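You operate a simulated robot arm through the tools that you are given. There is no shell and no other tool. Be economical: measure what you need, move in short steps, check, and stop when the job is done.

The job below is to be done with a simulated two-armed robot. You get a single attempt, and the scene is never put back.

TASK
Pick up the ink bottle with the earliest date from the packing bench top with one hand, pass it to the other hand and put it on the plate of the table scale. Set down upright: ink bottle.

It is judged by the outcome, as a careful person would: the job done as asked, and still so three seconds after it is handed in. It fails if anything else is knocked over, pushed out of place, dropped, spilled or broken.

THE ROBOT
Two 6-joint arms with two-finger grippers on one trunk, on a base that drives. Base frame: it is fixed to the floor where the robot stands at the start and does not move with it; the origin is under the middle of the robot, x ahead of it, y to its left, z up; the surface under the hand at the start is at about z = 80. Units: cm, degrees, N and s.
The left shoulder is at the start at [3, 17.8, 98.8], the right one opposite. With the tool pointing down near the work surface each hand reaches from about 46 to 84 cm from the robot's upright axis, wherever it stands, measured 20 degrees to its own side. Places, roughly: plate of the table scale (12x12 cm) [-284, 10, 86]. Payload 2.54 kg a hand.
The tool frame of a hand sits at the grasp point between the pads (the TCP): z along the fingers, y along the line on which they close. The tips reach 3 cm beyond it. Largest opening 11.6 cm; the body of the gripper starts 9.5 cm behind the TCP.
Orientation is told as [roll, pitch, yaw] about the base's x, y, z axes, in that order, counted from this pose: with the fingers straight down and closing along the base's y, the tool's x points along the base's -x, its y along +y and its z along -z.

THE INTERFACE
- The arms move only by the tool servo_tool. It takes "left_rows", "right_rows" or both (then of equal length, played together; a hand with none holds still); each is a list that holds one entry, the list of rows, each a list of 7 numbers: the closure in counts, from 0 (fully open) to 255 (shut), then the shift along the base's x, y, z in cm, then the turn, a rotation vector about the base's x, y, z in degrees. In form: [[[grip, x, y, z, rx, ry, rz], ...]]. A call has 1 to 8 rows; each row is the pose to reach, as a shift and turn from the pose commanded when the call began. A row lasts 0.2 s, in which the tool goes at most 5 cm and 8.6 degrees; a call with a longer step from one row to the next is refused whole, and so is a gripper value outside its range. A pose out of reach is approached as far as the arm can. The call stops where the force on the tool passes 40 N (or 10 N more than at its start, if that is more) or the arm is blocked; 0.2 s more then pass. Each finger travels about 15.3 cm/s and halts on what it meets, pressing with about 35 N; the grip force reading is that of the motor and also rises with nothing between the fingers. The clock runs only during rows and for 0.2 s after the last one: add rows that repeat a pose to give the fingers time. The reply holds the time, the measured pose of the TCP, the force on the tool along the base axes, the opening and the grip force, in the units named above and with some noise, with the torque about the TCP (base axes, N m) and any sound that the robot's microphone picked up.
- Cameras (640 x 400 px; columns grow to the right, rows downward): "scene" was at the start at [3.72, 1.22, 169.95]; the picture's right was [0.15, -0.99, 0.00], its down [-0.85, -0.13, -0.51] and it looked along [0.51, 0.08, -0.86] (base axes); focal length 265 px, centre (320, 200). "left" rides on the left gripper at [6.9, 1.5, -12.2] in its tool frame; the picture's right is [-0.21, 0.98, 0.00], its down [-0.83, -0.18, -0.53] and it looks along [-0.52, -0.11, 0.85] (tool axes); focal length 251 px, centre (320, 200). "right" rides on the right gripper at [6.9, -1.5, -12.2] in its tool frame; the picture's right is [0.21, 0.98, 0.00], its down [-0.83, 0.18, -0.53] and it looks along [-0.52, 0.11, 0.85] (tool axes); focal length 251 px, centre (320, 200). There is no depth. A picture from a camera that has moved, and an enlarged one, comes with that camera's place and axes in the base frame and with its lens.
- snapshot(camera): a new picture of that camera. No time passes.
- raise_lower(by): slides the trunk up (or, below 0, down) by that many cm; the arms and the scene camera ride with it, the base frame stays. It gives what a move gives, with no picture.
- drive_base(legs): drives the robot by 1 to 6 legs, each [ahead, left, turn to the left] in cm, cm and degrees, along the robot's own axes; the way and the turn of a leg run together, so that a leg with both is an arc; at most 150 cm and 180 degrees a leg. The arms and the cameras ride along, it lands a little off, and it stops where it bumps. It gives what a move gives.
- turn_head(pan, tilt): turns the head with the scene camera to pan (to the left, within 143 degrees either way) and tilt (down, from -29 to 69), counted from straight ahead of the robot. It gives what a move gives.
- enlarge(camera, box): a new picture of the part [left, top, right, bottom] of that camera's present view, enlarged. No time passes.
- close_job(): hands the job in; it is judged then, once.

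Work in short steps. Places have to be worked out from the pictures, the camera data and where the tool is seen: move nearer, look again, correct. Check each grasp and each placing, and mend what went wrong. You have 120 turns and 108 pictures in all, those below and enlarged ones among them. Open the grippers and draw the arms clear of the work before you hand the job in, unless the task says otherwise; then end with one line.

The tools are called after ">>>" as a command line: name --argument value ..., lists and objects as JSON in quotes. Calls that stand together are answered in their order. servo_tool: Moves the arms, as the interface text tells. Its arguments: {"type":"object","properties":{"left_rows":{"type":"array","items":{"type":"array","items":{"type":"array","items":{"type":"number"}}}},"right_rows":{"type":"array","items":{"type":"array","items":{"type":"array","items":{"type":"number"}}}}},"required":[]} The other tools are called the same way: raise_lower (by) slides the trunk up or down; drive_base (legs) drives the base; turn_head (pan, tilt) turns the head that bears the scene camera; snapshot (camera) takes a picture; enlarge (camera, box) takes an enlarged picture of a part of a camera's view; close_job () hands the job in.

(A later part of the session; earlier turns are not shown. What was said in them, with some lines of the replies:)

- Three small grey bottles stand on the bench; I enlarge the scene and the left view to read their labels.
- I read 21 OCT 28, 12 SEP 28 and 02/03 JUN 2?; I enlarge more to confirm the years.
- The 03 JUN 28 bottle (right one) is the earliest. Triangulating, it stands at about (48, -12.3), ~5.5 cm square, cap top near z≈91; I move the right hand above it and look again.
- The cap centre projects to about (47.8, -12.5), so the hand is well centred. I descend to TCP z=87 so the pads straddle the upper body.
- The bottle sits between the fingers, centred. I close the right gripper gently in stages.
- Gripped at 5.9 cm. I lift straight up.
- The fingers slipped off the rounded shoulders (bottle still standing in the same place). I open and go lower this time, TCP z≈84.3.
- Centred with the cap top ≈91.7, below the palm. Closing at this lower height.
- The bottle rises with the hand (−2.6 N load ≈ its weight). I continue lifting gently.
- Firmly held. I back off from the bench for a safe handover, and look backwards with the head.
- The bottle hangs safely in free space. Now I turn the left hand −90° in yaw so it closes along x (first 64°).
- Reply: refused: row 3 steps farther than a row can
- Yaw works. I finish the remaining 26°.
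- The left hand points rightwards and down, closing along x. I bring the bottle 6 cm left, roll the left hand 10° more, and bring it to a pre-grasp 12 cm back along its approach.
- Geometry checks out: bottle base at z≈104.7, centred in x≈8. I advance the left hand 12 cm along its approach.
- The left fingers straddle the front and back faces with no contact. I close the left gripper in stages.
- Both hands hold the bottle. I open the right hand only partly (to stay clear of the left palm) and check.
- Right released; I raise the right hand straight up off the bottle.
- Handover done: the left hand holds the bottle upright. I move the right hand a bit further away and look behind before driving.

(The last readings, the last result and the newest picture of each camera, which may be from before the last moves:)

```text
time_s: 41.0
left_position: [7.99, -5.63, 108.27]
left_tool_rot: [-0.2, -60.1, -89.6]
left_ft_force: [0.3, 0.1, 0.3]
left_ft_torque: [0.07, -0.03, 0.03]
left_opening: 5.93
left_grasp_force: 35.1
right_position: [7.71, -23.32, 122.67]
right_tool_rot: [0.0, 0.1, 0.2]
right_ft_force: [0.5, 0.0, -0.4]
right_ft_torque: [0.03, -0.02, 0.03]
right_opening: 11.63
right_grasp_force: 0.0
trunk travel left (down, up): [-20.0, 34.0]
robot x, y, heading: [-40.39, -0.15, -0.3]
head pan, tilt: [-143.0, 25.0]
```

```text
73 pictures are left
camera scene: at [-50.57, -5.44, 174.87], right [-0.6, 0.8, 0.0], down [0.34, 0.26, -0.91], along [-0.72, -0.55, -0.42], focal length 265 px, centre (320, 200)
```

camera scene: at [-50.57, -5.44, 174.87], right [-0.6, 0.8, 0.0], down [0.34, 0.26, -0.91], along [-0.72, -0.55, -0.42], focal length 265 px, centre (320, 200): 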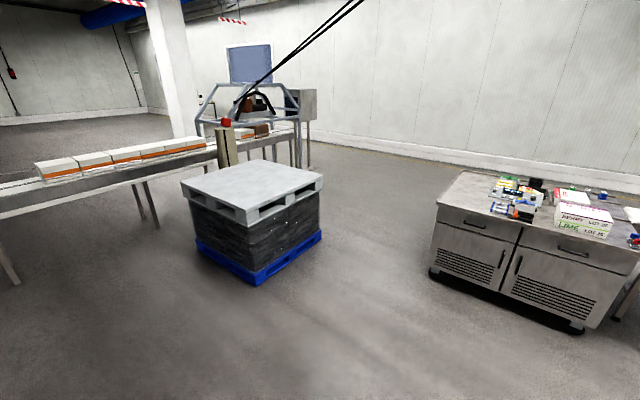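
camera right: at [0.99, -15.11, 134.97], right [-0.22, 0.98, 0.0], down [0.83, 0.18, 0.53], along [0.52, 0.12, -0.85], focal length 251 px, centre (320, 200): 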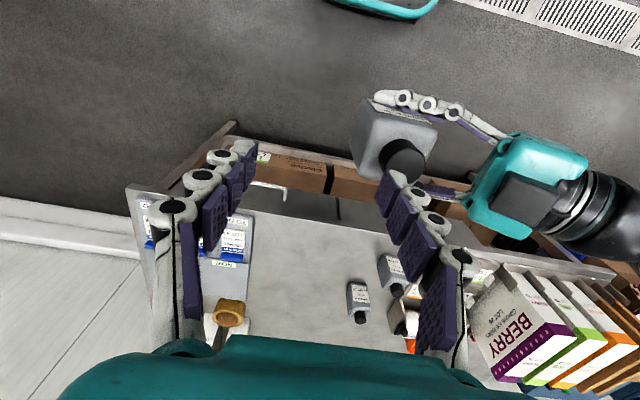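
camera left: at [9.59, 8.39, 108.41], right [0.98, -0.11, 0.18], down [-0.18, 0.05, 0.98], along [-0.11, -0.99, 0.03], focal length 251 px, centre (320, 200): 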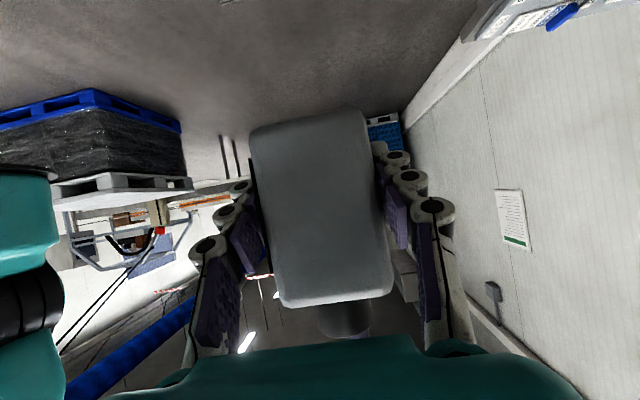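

The way behind is clear up to the cabinet at x≈-264. I back 60 cm, turn around 180°, and point the head forward-down.

>>> drive_base --legs '[[-60, 0, 0], [0, 0, 90], [0, 0, 90]]'

>>> turn_head --pan 0 --tilt 30

>>> snapshot --camera "scene"

>>> snapshot --camera "left"

```text
time_s: 52.1
left_position: [-148.43, 3.71, 108.15]
left_tool_rot: [-0.3, -59.9, 91.8]
left_ft_force: [-0.4, 0.2, 0.1]
left_ft_torque: [-0.01, -0.01, 0.02]
left_opening: 5.95
left_grasp_force: 34.5
right_position: [-148.48, 21.6, 122.71]
right_tool_rot: [-0.1, 0.0, -178.5]
right_ft_force: [0.2, 0.7, 0.1]
right_ft_torque: [0.0, 0.02, 0.02]
right_opening: 11.59
right_grasp_force: 0.1
trunk travel left (down, up): [-20.0, 34.0]
robot x, y, heading: [-99.92, -1.03, -178.6]
head pan, tilt: [-143.0, 25.0]
```

```text
time_s: 54.3
left_position: [-148.45, 3.73, 108.31]
left_tool_rot: [-0.2, -60.0, 91.7]
left_ft_force: [-0.9, -0.1, 0.4]
left_ft_torque: [-0.04, 0.0, 0.01]
left_opening: 5.92
left_grasp_force: 34.9
right_position: [-148.55, 21.48, 122.8]
right_tool_rot: [0.1, 0.0, -178.4]
right_ft_force: [0.0, -0.2, -1.0]
right_ft_torque: [0.03, -0.01, 0.01]
right_opening: 11.61
right_grasp_force: 0.0
trunk travel left (down, up): [-20.0, 34.0]
robot x, y, heading: [-99.68, -0.84, -178.8]
head pan, tilt: [0.0, 30.0]
```

```text
72 pictures are left
camera scene: at [-106.09, -0.61, 174.07], right [-0.03, 1.0, 0.0], down [0.5, 0.01, -0.87], along [-0.87, -0.02, -0.5], focal length 265 px, centre (320, 200)
```

scene: 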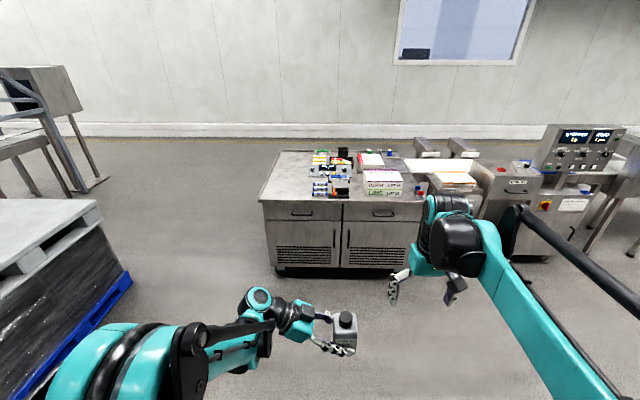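

```text
71 pictures are left
camera left: at [-149.53, -10.28, 108.41], right [-0.98, 0.08, 0.18], down [0.18, -0.04, 0.98], along [0.09, 1.0, 0.03], focal length 251 px, centre (320, 200)
```

left: 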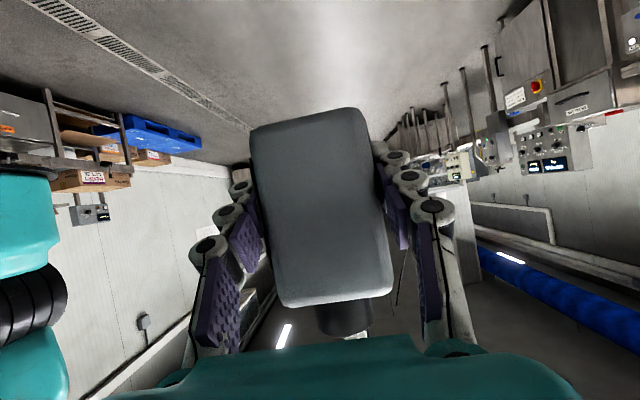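

>>> enlarge --camera "scene" --box '[260, 130, 440, 240]'

```text
3.56 times, centred on (350, 185) of scene
camera zoom: at [-106.09, -0.61, 174.07], right [-0.03, 1.0, 0.0], down [0.5, 0.01, -0.87], along [-0.87, -0.02, -0.5], focal length 942 px, centre (213, 253)
```

zoom: 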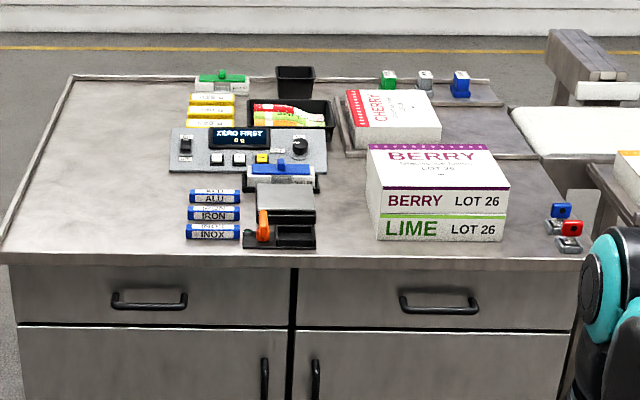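

The plate is the grey square just in front of the console, as given. I drive 80 cm nearer and shift right to line up, then look down at it.

>>> drive_base --legs '[[80, -13, -1.3]]'

>>> turn_head --pan 0 --tilt 42

>>> snapshot --camera "scene"

>>> enlarge --camera "scene" --box '[240, 120, 400, 220]'

```text
time_s: 58.7
left_position: [-229.01, 16.91, 108.28]
left_tool_rot: [-0.4, -60.0, 90.2]
left_ft_force: [0.5, 0.7, -0.1]
left_ft_torque: [-0.07, 0.04, -0.04]
left_opening: 5.91
left_grasp_force: 34.3
right_position: [-228.56, 34.78, 122.72]
right_tool_rot: [0.0, -0.1, 179.9]
right_ft_force: [-1.1, 0.0, -0.6]
right_ft_torque: [-0.01, -0.01, 0.02]
right_opening: 11.58
right_grasp_force: 0.0
trunk travel left (down, up): [-20.0, 34.0]
robot x, y, heading: [-180.72, 11.01, 180.0]
head pan, tilt: [0.0, 30.0]
```

```text
time_s: 59.4
left_position: [-228.79, 16.86, 108.37]
left_tool_rot: [-0.3, -60.0, 90.1]
left_ft_force: [-0.4, 0.1, 0.1]
left_ft_torque: [-0.02, 0.03, -0.05]
left_opening: 5.93
left_grasp_force: 34.6
right_position: [-228.47, 34.69, 122.71]
right_tool_rot: [-0.1, 0.0, 179.9]
right_ft_force: [-1.1, 0.1, 1.4]
right_ft_torque: [0.0, 0.0, 0.02]
right_opening: 11.59
right_grasp_force: 0.2
trunk travel left (down, up): [-20.0, 34.0]
robot x, y, heading: [-180.89, 11.12, 179.9]
head pan, tilt: [0.0, 42.0]
```

```text
69 pictures are left
camera scene: at [-185.96, 11.4, 172.24], right [0.0, 1.0, 0.0], down [0.67, 0.0, -0.74], along [-0.74, 0.0, -0.67], focal length 265 px, centre (320, 200)
```

scene: 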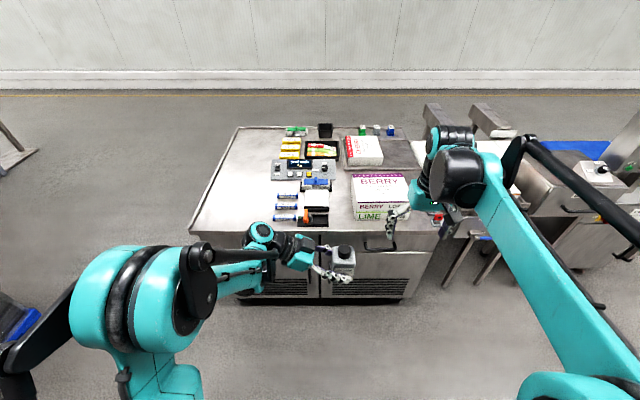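

```text
4.00 times, centred on (320, 170) of scene
camera zoom: at [-185.96, 11.4, 172.24], right [0.0, 1.0, 0.0], down [0.67, 0.0, -0.74], along [-0.74, 0.0, -0.67], focal length 1060 px, centre (320, 320)
```

zoom: 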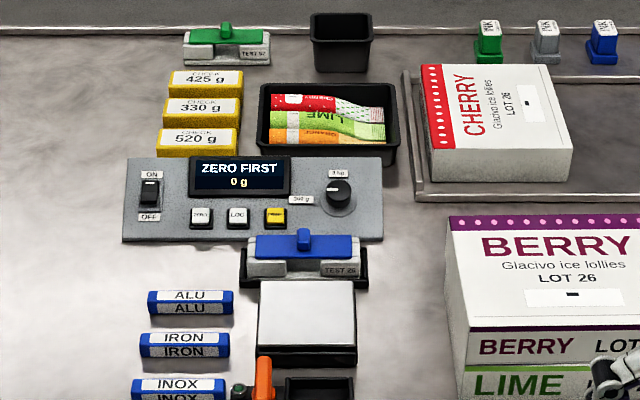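

Plate spans y≈4–16, centred as given; the neighbours (test pieces, boxes) are lower or well aside. I drive 32 cm ahead with the bottle still high.

>>> drive_base --legs '[[32, 0, 0]]'

>>> turn_head --pan 0 --tilt 52

>>> snapshot --camera "scene"

>>> snapshot --camera "right"

```text
time_s: 61.6
left_position: [-261.38, 16.84, 108.14]
left_tool_rot: [-0.4, -60.0, 90.3]
left_ft_force: [-0.9, 0.3, 0.2]
left_ft_torque: [0.0, 0.02, -0.03]
left_opening: 5.92
left_grasp_force: 35.2
right_position: [-260.84, 34.75, 122.73]
right_tool_rot: [0.1, 0.1, 179.9]
right_ft_force: [0.1, 0.5, -0.5]
right_ft_torque: [0.03, -0.04, 0.02]
right_opening: 11.61
right_grasp_force: 0.0
trunk travel left (down, up): [-20.0, 34.0]
robot x, y, heading: [-213.15, 11.23, 179.7]
head pan, tilt: [0.0, 42.0]
```

```text
time_s: 62.3
left_position: [-261.15, 16.9, 108.2]
left_tool_rot: [-0.3, -60.1, 90.1]
left_ft_force: [0.6, -0.6, -0.1]
left_ft_torque: [-0.01, -0.01, 0.02]
left_opening: 5.93
left_grasp_force: 35.5
right_position: [-260.77, 34.78, 122.74]
right_tool_rot: [0.0, 0.0, 179.9]
right_ft_force: [0.3, 0.1, -0.6]
right_ft_torque: [0.02, 0.02, -0.02]
right_opening: 11.59
right_grasp_force: 0.1
trunk travel left (down, up): [-20.0, 34.0]
robot x, y, heading: [-213.13, 10.92, 179.8]
head pan, tilt: [0.0, 52.0]
```

```text
67 pictures are left
camera scene: at [-217.46, 11.43, 170.86], right [0.0, 1.0, 0.0], down [0.79, 0.0, -0.62], along [-0.62, 0.0, -0.79], focal length 265 px, centre (320, 200)
```

scene: 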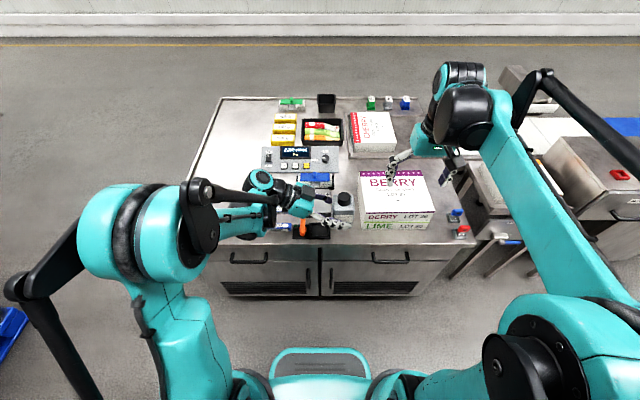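

```text
66 pictures are left
camera right: at [-253.91, 36.2, 134.94], right [0.21, -0.98, 0.0], down [-0.83, -0.18, 0.53], along [-0.52, -0.11, -0.85], focal length 251 px, centre (320, 200)
```

right: 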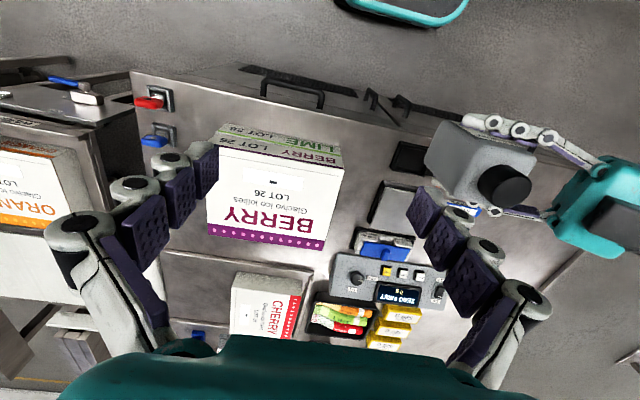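

Good side view from the right hand. I move the left hand so the bottle is above the plate centre, still high.

>>> servo_tool --left_rows '[[[255, -3, -1, 0, 0, 0, 0], [255, -6, -2, 0, 0, 0, 0], [255, -10, -3.5, 0, 0, 0, 0], [255, -14, -5, 0, 0, 0, 0], [255, -18, -6.2, 0, 0, 0, 0], [255, -21, -7.2, 0, 0, 0, 0], [255, -22.5, -7.6, 0, 0, 0, 0], [255, -22.5, -7.6, 0, 0, 0, 0]]]'

>>> snapshot --camera "right"

>>> snapshot --camera "scene"

>>> snapshot --camera "left"

```text
time_s: 64.1
left_position: [-283.88, 9.37, 108.46]
left_tool_rot: [-0.3, -59.9, 90.1]
left_ft_force: [-0.2, -0.2, -0.2]
left_ft_torque: [-0.03, 0.01, 0.02]
left_opening: 5.92
left_grasp_force: 35.4
right_position: [-260.87, 34.7, 122.7]
right_tool_rot: [0.0, 0.0, 179.9]
right_ft_force: [-0.4, -0.2, -0.1]
right_ft_torque: [-0.01, -0.02, 0.04]
right_opening: 11.58
right_grasp_force: 0.1
trunk travel left (down, up): [-20.0, 34.0]
robot x, y, heading: [-213.26, 10.86, 179.9]
head pan, tilt: [0.0, 52.0]
```

```text
65 pictures are left
camera right: at [-253.94, 36.19, 134.94], right [0.21, -0.98, 0.0], down [-0.83, -0.18, 0.53], along [-0.52, -0.11, -0.85], focal length 251 px, centre (320, 200)
```

right: 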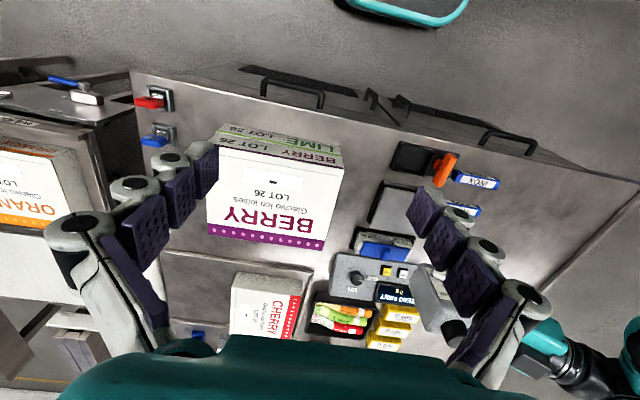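

```text
64 pictures are left
camera scene: at [-217.49, 11.42, 170.85], right [0.0, 1.0, 0.0], down [0.79, 0.0, -0.62], along [-0.62, 0.0, -0.79], focal length 265 px, centre (320, 200)
```

scene: 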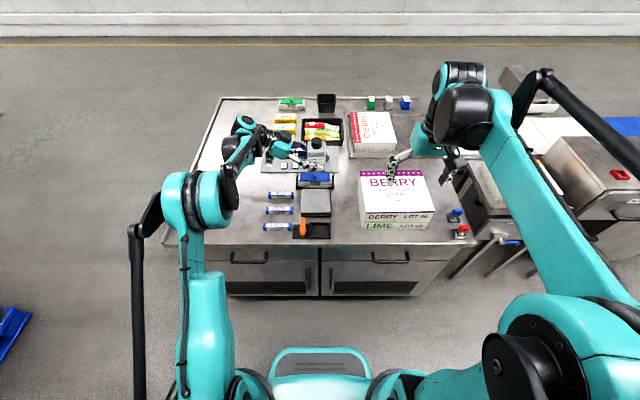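

```text
63 pictures are left
camera left: at [-285.31, -4.56, 108.45], right [-0.98, 0.11, 0.18], down [0.18, -0.05, 0.98], along [0.12, 0.99, 0.03], focal length 251 px, centre (320, 200)
```

left: 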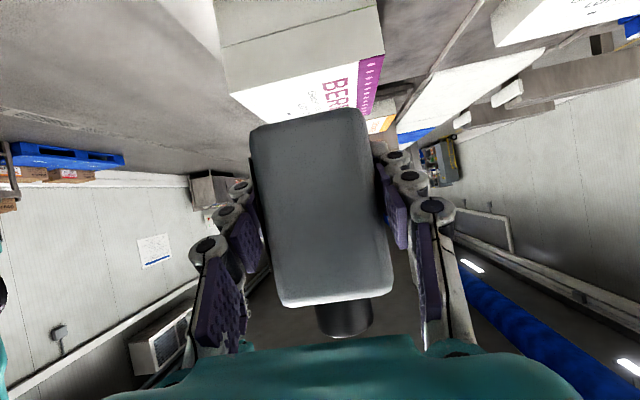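

I enlarge both views to locate the plate precisely and judge the heights of the neighbours.

>>> enlarge --camera "scene" --box '[250, 120, 390, 245]'

>>> enlarge --camera "right" --box '[330, 120, 520, 260]'

```text
3.20 times, centred on (320, 182) of scene
camera zoom: at [-217.49, 11.42, 170.85], right [0.0, 1.0, 0.0], down [0.79, 0.0, -0.62], along [-0.62, 0.0, -0.79], focal length 848 px, centre (320, 256)
```

zoom: 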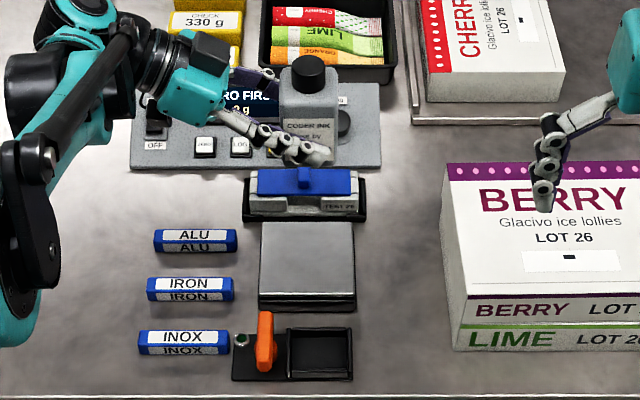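

```text
2.86 times, centred on (425, 190) of right
camera zoom: at [-253.94, 36.19, 134.94], right [0.21, -0.98, 0.0], down [-0.83, -0.18, 0.53], along [-0.52, -0.11, -0.85], focal length 718 px, centre (20, 229)
```

zoom: 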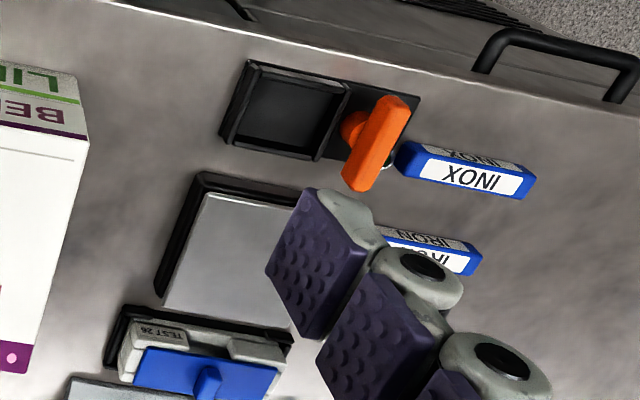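

Plate centre ≈(-283.7, 9.9), z 86; bottle centre ≈(-283.8, 10.1), base ≈104.7. I lower 11 cm and check.

>>> servo_tool --left_rows '[[[255, 0, -0.2, -2, 0, 0, 0], [255, 0, -0.2, -4, 0, 0, 0], [255, 0, -0.2, -6, 0, 0, 0], [255, 0, -0.2, -8, 0, 0, 0], [255, 0, -0.2, -10, 0, 0, 0], [255, 0, -0.2, -11, 0, 0, 0], [255, 0, -0.2, -11, 0, 0, 0]]]'

>>> snapshot --camera "left"

>>> enlarge --camera "scene" --box '[220, 120, 390, 245]'

```text
time_s: 65.7
left_position: [-283.79, 9.18, 97.27]
left_tool_rot: [-0.3, -60.1, 90.0]
left_ft_force: [-0.7, 0.1, 0.3]
left_ft_torque: [-0.02, -0.03, -0.01]
left_opening: 5.91
left_grasp_force: 35.1
right_position: [-260.86, 34.66, 122.79]
right_tool_rot: [0.0, 0.0, 179.9]
right_ft_force: [0.1, 0.0, 0.4]
right_ft_torque: [0.03, 0.01, 0.02]
right_opening: 11.59
right_grasp_force: 0.0
trunk travel left (down, up): [-20.0, 34.0]
robot x, y, heading: [-212.88, 11.19, 180.0]
head pan, tilt: [0.0, 52.0]
```

```text
60 pictures are left
camera left: at [-285.27, -4.72, 97.45], right [-0.98, 0.11, 0.18], down [0.18, -0.05, 0.98], along [0.12, 0.99, 0.03], focal length 251 px, centre (320, 200)
```

left: 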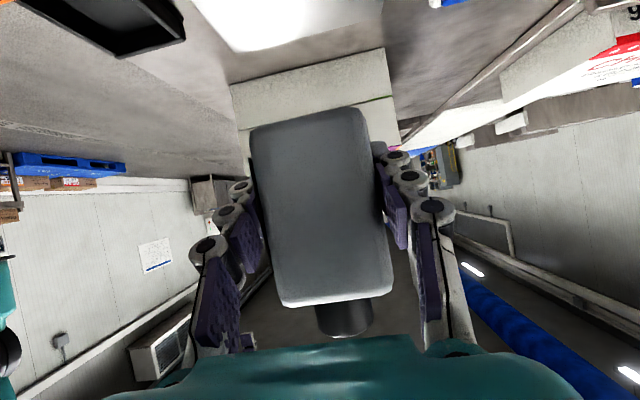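

```text
3.20 times, centred on (305, 182) of scene
camera zoom: at [-217.52, 11.43, 170.85], right [0.0, 1.0, 0.0], down [0.79, 0.0, -0.62], along [-0.62, 0.0, -0.79], focal length 848 px, centre (368, 256)
```

zoom: 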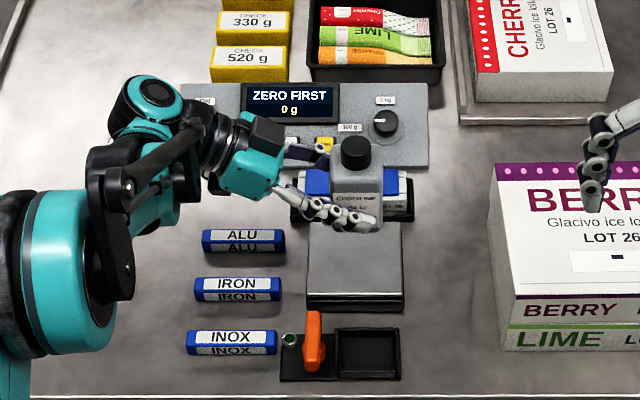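

Everything clear. I lower 6 cm more.

>>> servo_tool --left_rows '[[[255, 0, 0, -1.5, 0, 0, 0], [255, 0, 0, -3, 0, 0, 0], [255, 0, 0, -4.5, 0, 0, 0], [255, 0, 0, -6, 0, 0, 0], [255, 0, 0, -6, 0, 0, 0]]]'

>>> snapshot --camera "left"

>>> enlarge --camera "scene" --box '[220, 120, 390, 245]'

```text
time_s: 66.9
left_position: [-283.7, 9.25, 91.25]
left_tool_rot: [-0.3, -60.1, 90.1]
left_ft_force: [0.2, -0.6, 0.6]
left_ft_torque: [-0.03, 0.0, 0.0]
left_opening: 5.95
left_grasp_force: 35.0
right_position: [-260.85, 34.65, 122.71]
right_tool_rot: [0.0, 0.1, 179.8]
right_ft_force: [0.6, -0.3, 0.1]
right_ft_torque: [0.0, 0.05, -0.02]
right_opening: 11.57
right_grasp_force: 0.1
trunk travel left (down, up): [-20.0, 34.0]
robot x, y, heading: [-213.1, 11.08, 179.9]
head pan, tilt: [0.0, 52.0]
```

```text
58 pictures are left
camera left: at [-285.21, -4.79, 91.44], right [-0.98, 0.11, 0.18], down [0.18, -0.05, 0.98], along [0.12, 0.99, 0.03], focal length 251 px, centre (320, 200)
```

left: 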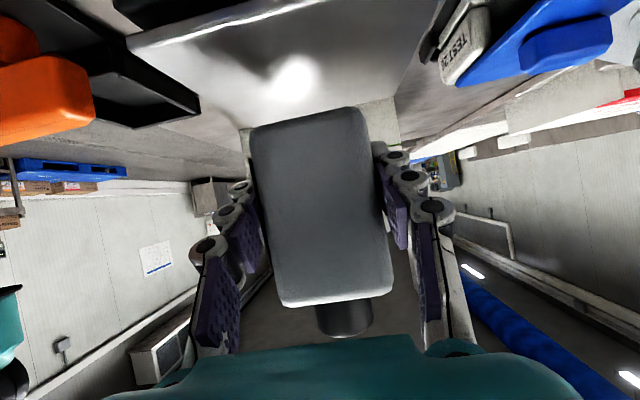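

```text
3.20 times, centred on (305, 182) of scene
camera zoom: at [-217.49, 11.43, 170.85], right [0.0, 1.0, 0.0], down [0.79, 0.0, -0.62], along [-0.62, 0.0, -0.79], focal length 848 px, centre (368, 256)
```

zoom: 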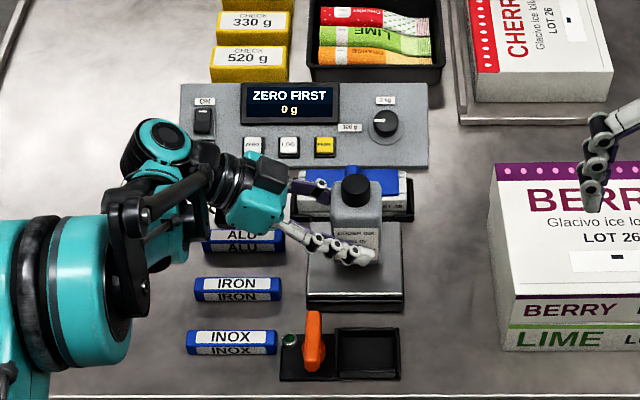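

Base is about 1.7 cm above the plate. I lower in small steps while watching the force.

>>> servo_tool --left_rows '[[[255, 0, 0, -0.4, 0, 0, 0], [255, 0, 0, -0.8, 0, 0, 0], [255, 0, 0, -1.1, 0, 0, 0], [255, 0, 0, -1.3, 0, 0, 0], [255, 0, 0, -1.3, 0, 0, 0]]]'

>>> servo_tool --left_rows '[[[255, 0, 0, -0.1, 0, 0, 0], [255, 0, 0, -0.2, 0, 0, 0], [255, 0, 0, -0.2, 0, 0, 0]]]'

>>> enlarge --camera "left" --box '[100, 0, 520, 200]'

```text
time_s: 68.1
left_position: [-283.72, 9.26, 89.96]
left_tool_rot: [-0.3, -59.9, 90.1]
left_ft_force: [-0.4, 0.1, -0.3]
left_ft_torque: [-0.04, 0.0, 0.0]
left_opening: 5.91
left_grasp_force: 35.3
right_position: [-260.83, 34.75, 122.85]
right_tool_rot: [0.0, 0.0, 179.8]
right_ft_force: [-0.3, -0.6, -0.4]
right_ft_torque: [-0.03, 0.01, -0.03]
right_opening: 11.61
right_grasp_force: 0.1
trunk travel left (down, up): [-20.0, 34.0]
robot x, y, heading: [-212.95, 11.26, 179.8]
head pan, tilt: [0.0, 52.0]
```

```text
time_s: 68.9
left_position: [-283.75, 9.14, 89.78]
left_tool_rot: [-0.2, -60.0, 90.0]
left_ft_force: [-0.6, 0.4, -0.6]
left_ft_torque: [-0.02, 0.01, 0.0]
left_opening: 5.92
left_grasp_force: 35.0
right_position: [-260.93, 34.66, 122.86]
right_tool_rot: [0.0, 0.0, 179.9]
right_ft_force: [-0.8, -0.4, 0.3]
right_ft_torque: [0.03, 0.01, 0.02]
right_opening: 11.62
right_grasp_force: 0.0
trunk travel left (down, up): [-20.0, 34.0]
robot x, y, heading: [-212.9, 11.02, 180.0]
head pan, tilt: [0.0, 52.0]
```

```text
1.52 times, centred on (310, 100) of left
camera zoom: at [-285.24, -4.82, 89.85], right [-0.98, 0.11, 0.18], down [0.18, -0.05, 0.98], along [0.12, 0.99, 0.03], focal length 383 px, centre (335, 352)
```

zoom: 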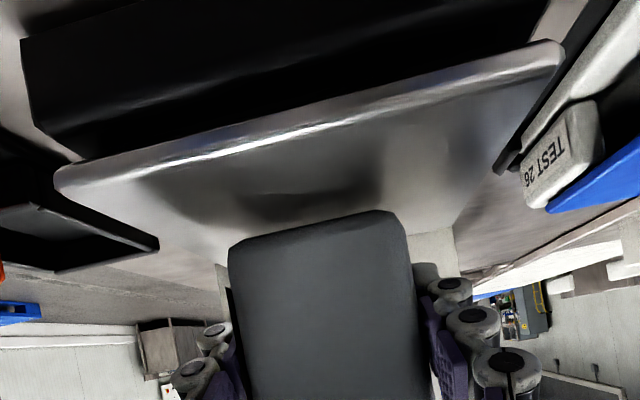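

No contact yet; a thin shadowed gap remains. Continue in 0.1–0.15 cm steps.

>>> servo_tool --left_rows '[[[255, 0, 0, -0.12, 0, 0, 0], [255, 0, 0, -0.24, 0, 0, 0], [255, 0, 0, -0.36, 0, 0, 0], [255, 0, 0, -0.36, 0, 0, 0]]]'

>>> enlarge --camera "left" --box '[100, 0, 520, 200]'

```text
time_s: 69.9
left_position: [-283.58, 9.15, 89.44]
left_tool_rot: [-0.3, -60.0, 90.1]
left_ft_force: [0.4, 0.2, -0.5]
left_ft_torque: [-0.02, 0.0, -0.02]
left_opening: 5.9
left_grasp_force: 34.4
right_position: [-260.82, 34.7, 122.77]
right_tool_rot: [0.0, 0.0, 179.9]
right_ft_force: [0.2, 0.8, 0.1]
right_ft_torque: [0.04, 0.02, 0.0]
right_opening: 11.6
right_grasp_force: 0.1
trunk travel left (down, up): [-20.0, 34.0]
robot x, y, heading: [-212.98, 11.13, 179.8]
head pan, tilt: [0.0, 52.0]
```

```text
1.52 times, centred on (310, 100) of left
camera zoom: at [-285.23, -4.85, 89.53], right [-0.98, 0.11, 0.18], down [0.18, -0.05, 0.98], along [0.12, 0.99, 0.03], focal length 383 px, centre (335, 352)
```

zoom: 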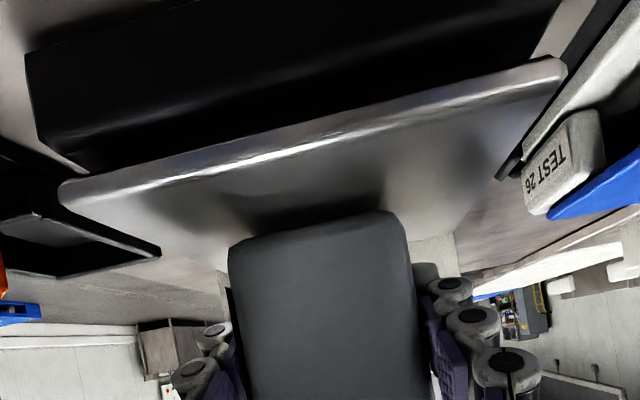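

Shadow is tightening but still no load. Further small steps.

>>> servo_tool --left_rows '[[[255, 0, 0, -0.12, 0, 0, 0], [255, 0, 0, -0.24, 0, 0, 0], [255, 0, 0, -0.36, 0, 0, 0], [255, 0, 0, -0.36, 0, 0, 0]]]'

>>> enlarge --camera "left" --box '[100, 0, 520, 200]'

```text
time_s: 70.9
left_position: [-283.79, 9.11, 88.9]
left_tool_rot: [-0.3, -60.0, 90.2]
left_ft_force: [0.6, -0.3, 0.4]
left_ft_torque: [-0.06, -0.01, 0.02]
left_opening: 5.95
left_grasp_force: 34.6
right_position: [-260.89, 34.66, 122.61]
right_tool_rot: [0.0, 0.0, 179.9]
right_ft_force: [0.1, -0.6, 0.6]
right_ft_torque: [0.03, 0.01, 0.02]
right_opening: 11.63
right_grasp_force: 0.1
trunk travel left (down, up): [-20.0, 34.0]
robot x, y, heading: [-213.14, 11.05, 180.0]
head pan, tilt: [0.0, 52.0]
```

```text
1.52 times, centred on (310, 100) of left
camera zoom: at [-285.24, -4.85, 89.15], right [-0.98, 0.11, 0.18], down [0.18, -0.05, 0.98], along [0.12, 0.99, 0.03], focal length 383 px, centre (335, 352)
```

zoom: 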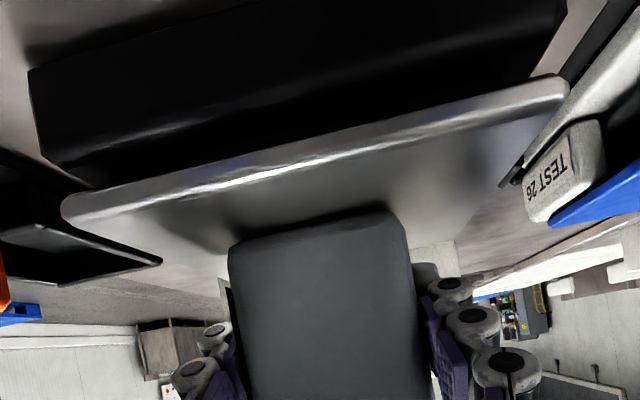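

Estimated gap ≈0.3 cm. Continuing down in small steps.

>>> servo_tool --left_rows '[[[255, 0, 0, -0.1, 0, 0, 0], [255, 0, 0, -0.2, 0, 0, 0], [255, 0, 0, -0.3, 0, 0, 0], [255, 0, 0, -0.3, 0, 0, 0]]]'

>>> enlarge --camera "left" --box '[100, 0, 520, 200]'

```text
time_s: 71.9
left_position: [-283.77, 9.12, 88.94]
left_tool_rot: [-0.2, -60.1, 90.0]
left_ft_force: [-7.4, -2.4, 21.8]
left_ft_torque: [-0.11, 0.12, 0.04]
left_opening: 5.91
left_grasp_force: 34.9
right_position: [-260.73, 34.62, 122.83]
right_tool_rot: [0.0, -0.1, 179.9]
right_ft_force: [-0.2, 1.6, -0.3]
right_ft_torque: [0.02, -0.01, 0.0]
right_opening: 11.6
right_grasp_force: 0.0
trunk travel left (down, up): [-20.0, 34.0]
robot x, y, heading: [-212.88, 10.91, 180.0]
head pan, tilt: [0.0, 52.0]
```

```text
1.52 times, centred on (310, 100) of left
camera zoom: at [-285.21, -4.83, 89.06], right [-0.98, 0.11, 0.19], down [0.18, -0.05, 0.98], along [0.12, 0.99, 0.03], focal length 383 px, centre (335, 352)
```

zoom: 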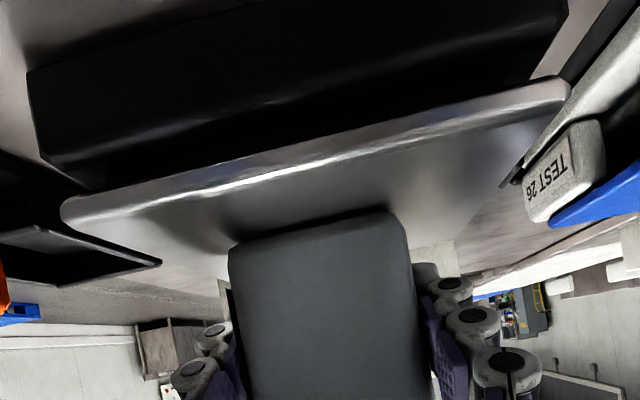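

Contact: 22 N upward. I relieve 0.2 cm of the push so it rests lightly.

>>> servo_tool --left_rows '[[[255, 0, 0, 0.1, 0, 0, 0], [255, 0, 0, 0.2, 0, 0, 0], [255, 0, 0, 0.2, 0, 0, 0]]]'

>>> enlarge --camera "scene" --box '[270, 150, 360, 230]'

```text
time_s: 72.7
left_position: [-283.65, 9.22, 89.01]
left_tool_rot: [-0.2, -60.1, 90.0]
left_ft_force: [-6.1, -1.6, 13.4]
left_ft_torque: [0.53, 0.41, 0.21]
left_opening: 5.92
left_grasp_force: 35.6
right_position: [-260.73, 34.71, 122.82]
right_tool_rot: [0.0, 0.0, 179.9]
right_ft_force: [0.6, -0.1, 0.3]
right_ft_torque: [-0.02, -0.02, 0.02]
right_opening: 11.6
right_grasp_force: 0.0
trunk travel left (down, up): [-20.0, 34.0]
robot x, y, heading: [-212.85, 11.51, 179.8]
head pan, tilt: [0.0, 52.0]
```

```text
5.00 times, centred on (315, 190) of scene
camera zoom: at [-217.38, 11.4, 170.85], right [0.0, 1.0, 0.0], down [0.79, 0.0, -0.62], along [-0.62, 0.0, -0.79], focal length 1324 px, centre (345, 250)
```

zoom: 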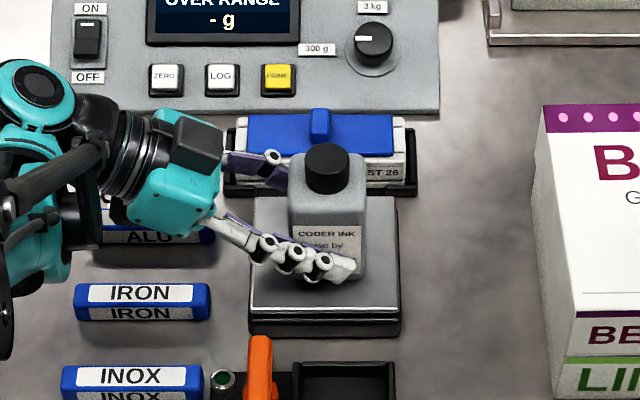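

The scale reads "over range" from my push. I ease another 0.1–0.15 cm.

>>> servo_tool --left_rows '[[[255, 0, 0, 0.06, 0, 0, 0], [255, 0, 0, 0.12, 0, 0, 0], [255, 0, 0, 0.12, 0, 0, 0]]]'

```text
time_s: 73.5
left_position: [-283.75, 9.15, 89.04]
left_tool_rot: [-0.4, -60.0, 90.2]
left_ft_force: [0.4, 0.0, 0.2]
left_ft_torque: [-0.03, 0.0, -0.02]
left_opening: 5.96
left_grasp_force: 35.3
right_position: [-260.84, 34.79, 122.73]
right_tool_rot: [0.0, 0.0, 179.9]
right_ft_force: [-0.6, -0.1, 0.7]
right_ft_torque: [0.0, 0.01, -0.02]
right_opening: 11.62
right_grasp_force: 0.0
trunk travel left (down, up): [-20.0, 34.0]
robot x, y, heading: [-212.95, 11.4, 180.0]
head pan, tilt: [0.0, 52.0]
```

Load is gone, the base is within a millimetre of the plate. I release gently.

>>> servo_tool --left_rows '[[[120, 0, 0, -0.05, 0, 0, 0], [110, 0, 0, -0.05, 0, 0, 0], [95, 0, 0, -0.05, 0, 0, 0], [80, 0, 0, -0.05, 0, 0, 0], [75, 0, 0, -0.05, 0, 0, 0], [75, 0, 0, -0.05, 0, 0, 0]]]'

>>> snapshot --camera "left"

>>> enlarge --camera "scene" --box '[270, 130, 360, 230]'

```text
time_s: 74.9
left_position: [-283.79, 9.18, 89.02]
left_tool_rot: [-0.4, -60.1, 90.1]
left_ft_force: [-0.1, -0.1, 0.0]
left_ft_torque: [-0.08, 0.01, -0.03]
left_opening: 8.19
left_grasp_force: 0.0
right_position: [-260.66, 34.7, 122.74]
right_tool_rot: [0.0, 0.0, 180.0]
right_ft_force: [0.8, 0.1, 0.4]
right_ft_torque: [-0.04, -0.01, 0.03]
right_opening: 11.63
right_grasp_force: 0.1
trunk travel left (down, up): [-20.0, 34.0]
robot x, y, heading: [-212.73, 11.36, 180.0]
head pan, tilt: [0.0, 52.0]
```

```text
51 pictures are left
camera left: at [-285.24, -4.84, 89.15], right [-0.98, 0.11, 0.18], down [0.18, -0.05, 0.98], along [0.12, 0.99, 0.03], focal length 251 px, centre (320, 200)
```

left: 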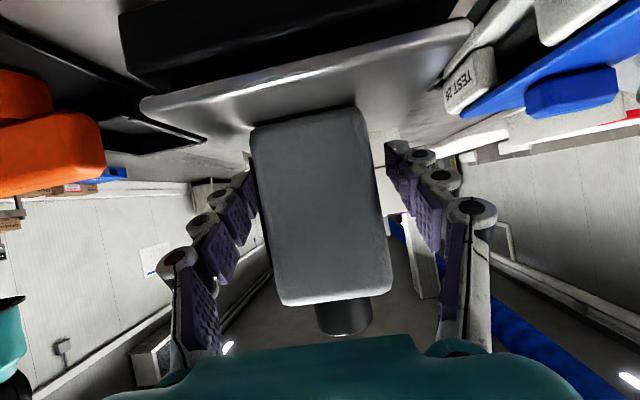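

```text
4.00 times, centred on (315, 180) of scene
camera zoom: at [-217.48, 11.43, 170.85], right [0.0, 1.0, 0.0], down [0.79, 0.0, -0.62], along [-0.62, 0.0, -0.79], focal length 1060 px, centre (340, 280)
```

zoom: 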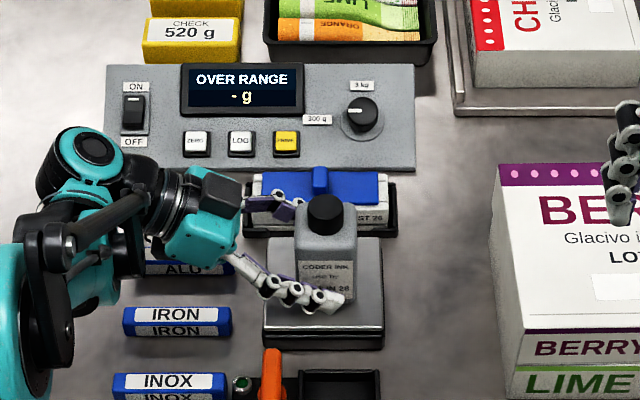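

The bottle stands upright, free of the pads. I open slightly more and retreat along the approach axis.

>>> servo_tool --left_rows '[[[60, 0.25, 0, 0, 0, 0, 0], [60, 0.25, -0.9, 0.5, 0, 0, 0], [60, 0.25, -2.6, 1.5, 0, 0, 0], [60, 0.25, -5.2, 3, 0, 0, 0], [60, 0.25, -8.7, 5, 0, 0, 0], [60, 0.25, -12.1, 7, 0, 0, 0], [60, 0.25, -14, 10, 0, 0, 0], [60, 0.25, -15, 14, 0, 0, 0]]]'

>>> enlarge --camera "scene" --box '[240, 120, 390, 240]'

>>> snapshot --camera "left"

```text
time_s: 76.7
left_position: [-283.35, -5.95, 103.17]
left_tool_rot: [-0.3, -59.9, 90.0]
left_ft_force: [0.3, 1.0, 1.2]
left_ft_torque: [-0.05, 0.02, -0.02]
left_opening: 8.87
left_grasp_force: 0.0
right_position: [-260.74, 34.77, 122.84]
right_tool_rot: [0.0, 0.0, 179.9]
right_ft_force: [1.0, 0.3, -0.2]
right_ft_torque: [-0.01, 0.04, -0.01]
right_opening: 11.59
right_grasp_force: 0.1
trunk travel left (down, up): [-20.0, 34.0]
robot x, y, heading: [-212.92, 11.81, 179.9]
head pan, tilt: [0.0, 52.0]
```

```text
3.33 times, centred on (315, 180) of scene
camera zoom: at [-217.36, 11.45, 170.86], right [0.0, 1.0, 0.0], down [0.79, 0.0, -0.62], along [-0.62, 0.0, -0.79], focal length 883 px, centre (337, 267)
```

zoom: 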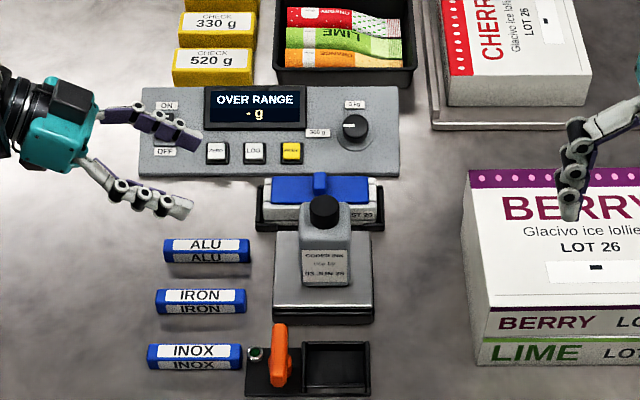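

```text
48 pictures are left
camera left: at [-284.88, -19.84, 103.19], right [-0.98, 0.11, 0.18], down [0.18, -0.05, 0.98], along [0.12, 0.99, 0.03], focal length 251 px, centre (320, 200)
```

left: 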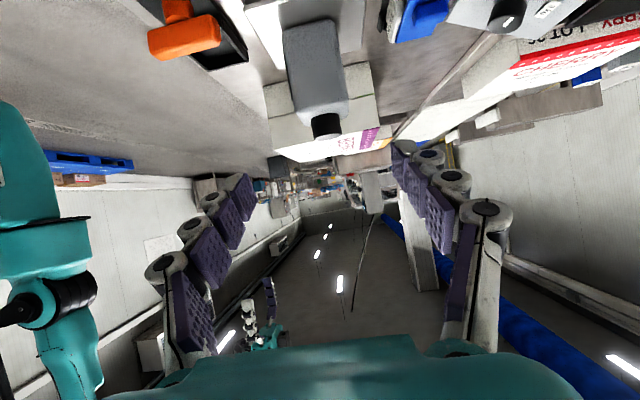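

The bottle stands upright in the centre of the plate, everything else in place. I raise the left hand, open it, and back the robot off.

>>> servo_tool --left_rows '[[[0, 0, 0, 4, 0, 0, 0], [0, 0, 0, 8, 0, 0, 0], [0, 2, 0, 12, 0, 0, 0], [0, 2, 0, 12, 0, 0, 0]]]'

>>> drive_base --legs '[[-35, 0, 0]]'

>>> snapshot --camera "scene"

```text
time_s: 77.7
left_position: [-281.56, -5.79, 114.96]
left_tool_rot: [-0.5, -60.0, 90.2]
left_ft_force: [-0.6, 0.1, -0.3]
left_ft_torque: [0.04, 0.0, -0.03]
left_opening: 11.6
left_grasp_force: 0.1
right_position: [-260.89, 34.62, 122.67]
right_tool_rot: [-0.1, 0.1, 179.8]
right_ft_force: [-0.2, 0.3, -0.4]
right_ft_torque: [0.03, -0.05, 0.01]
right_opening: 11.59
right_grasp_force: 0.2
trunk travel left (down, up): [-20.0, 34.0]
robot x, y, heading: [-213.2, 11.25, 180.0]
head pan, tilt: [0.0, 52.0]
```

```text
time_s: 79.9
left_position: [-246.73, -5.64, 114.92]
left_tool_rot: [-0.3, -60.1, 89.7]
left_ft_force: [0.3, 0.1, 0.1]
left_ft_torque: [-0.02, 0.01, 0.03]
left_opening: 11.62
left_grasp_force: 0.0
right_position: [-226.03, 34.75, 122.83]
right_tool_rot: [0.0, 0.0, 179.6]
right_ft_force: [-0.5, 0.6, 0.6]
right_ft_torque: [0.03, 0.06, 0.01]
right_opening: 11.58
right_grasp_force: 0.0
trunk travel left (down, up): [-20.0, 34.0]
robot x, y, heading: [-178.04, 11.05, 179.6]
head pan, tilt: [0.0, 52.0]
```

```text
47 pictures are left
camera scene: at [-182.61, 11.34, 170.85], right [0.0, 1.0, 0.0], down [0.79, 0.0, -0.62], along [-0.62, 0.0, -0.79], focal length 265 px, centre (320, 200)
```

scene: 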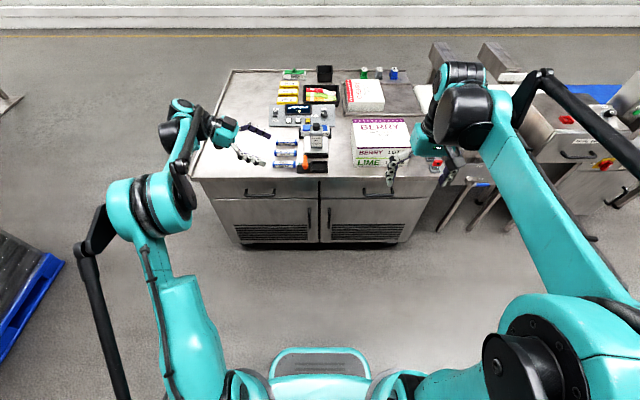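

Bottle on the plate, upright, arms clear and grippers open; I hand the job in.

>>> close_job

```text
The job is handed in.
```

The ink bottle dated 03 JUN 28, the earliest of the three, was passed from the right hand to the left and now stands upright on the plate of the table scale; the scale's display reads "OVER RANGE".
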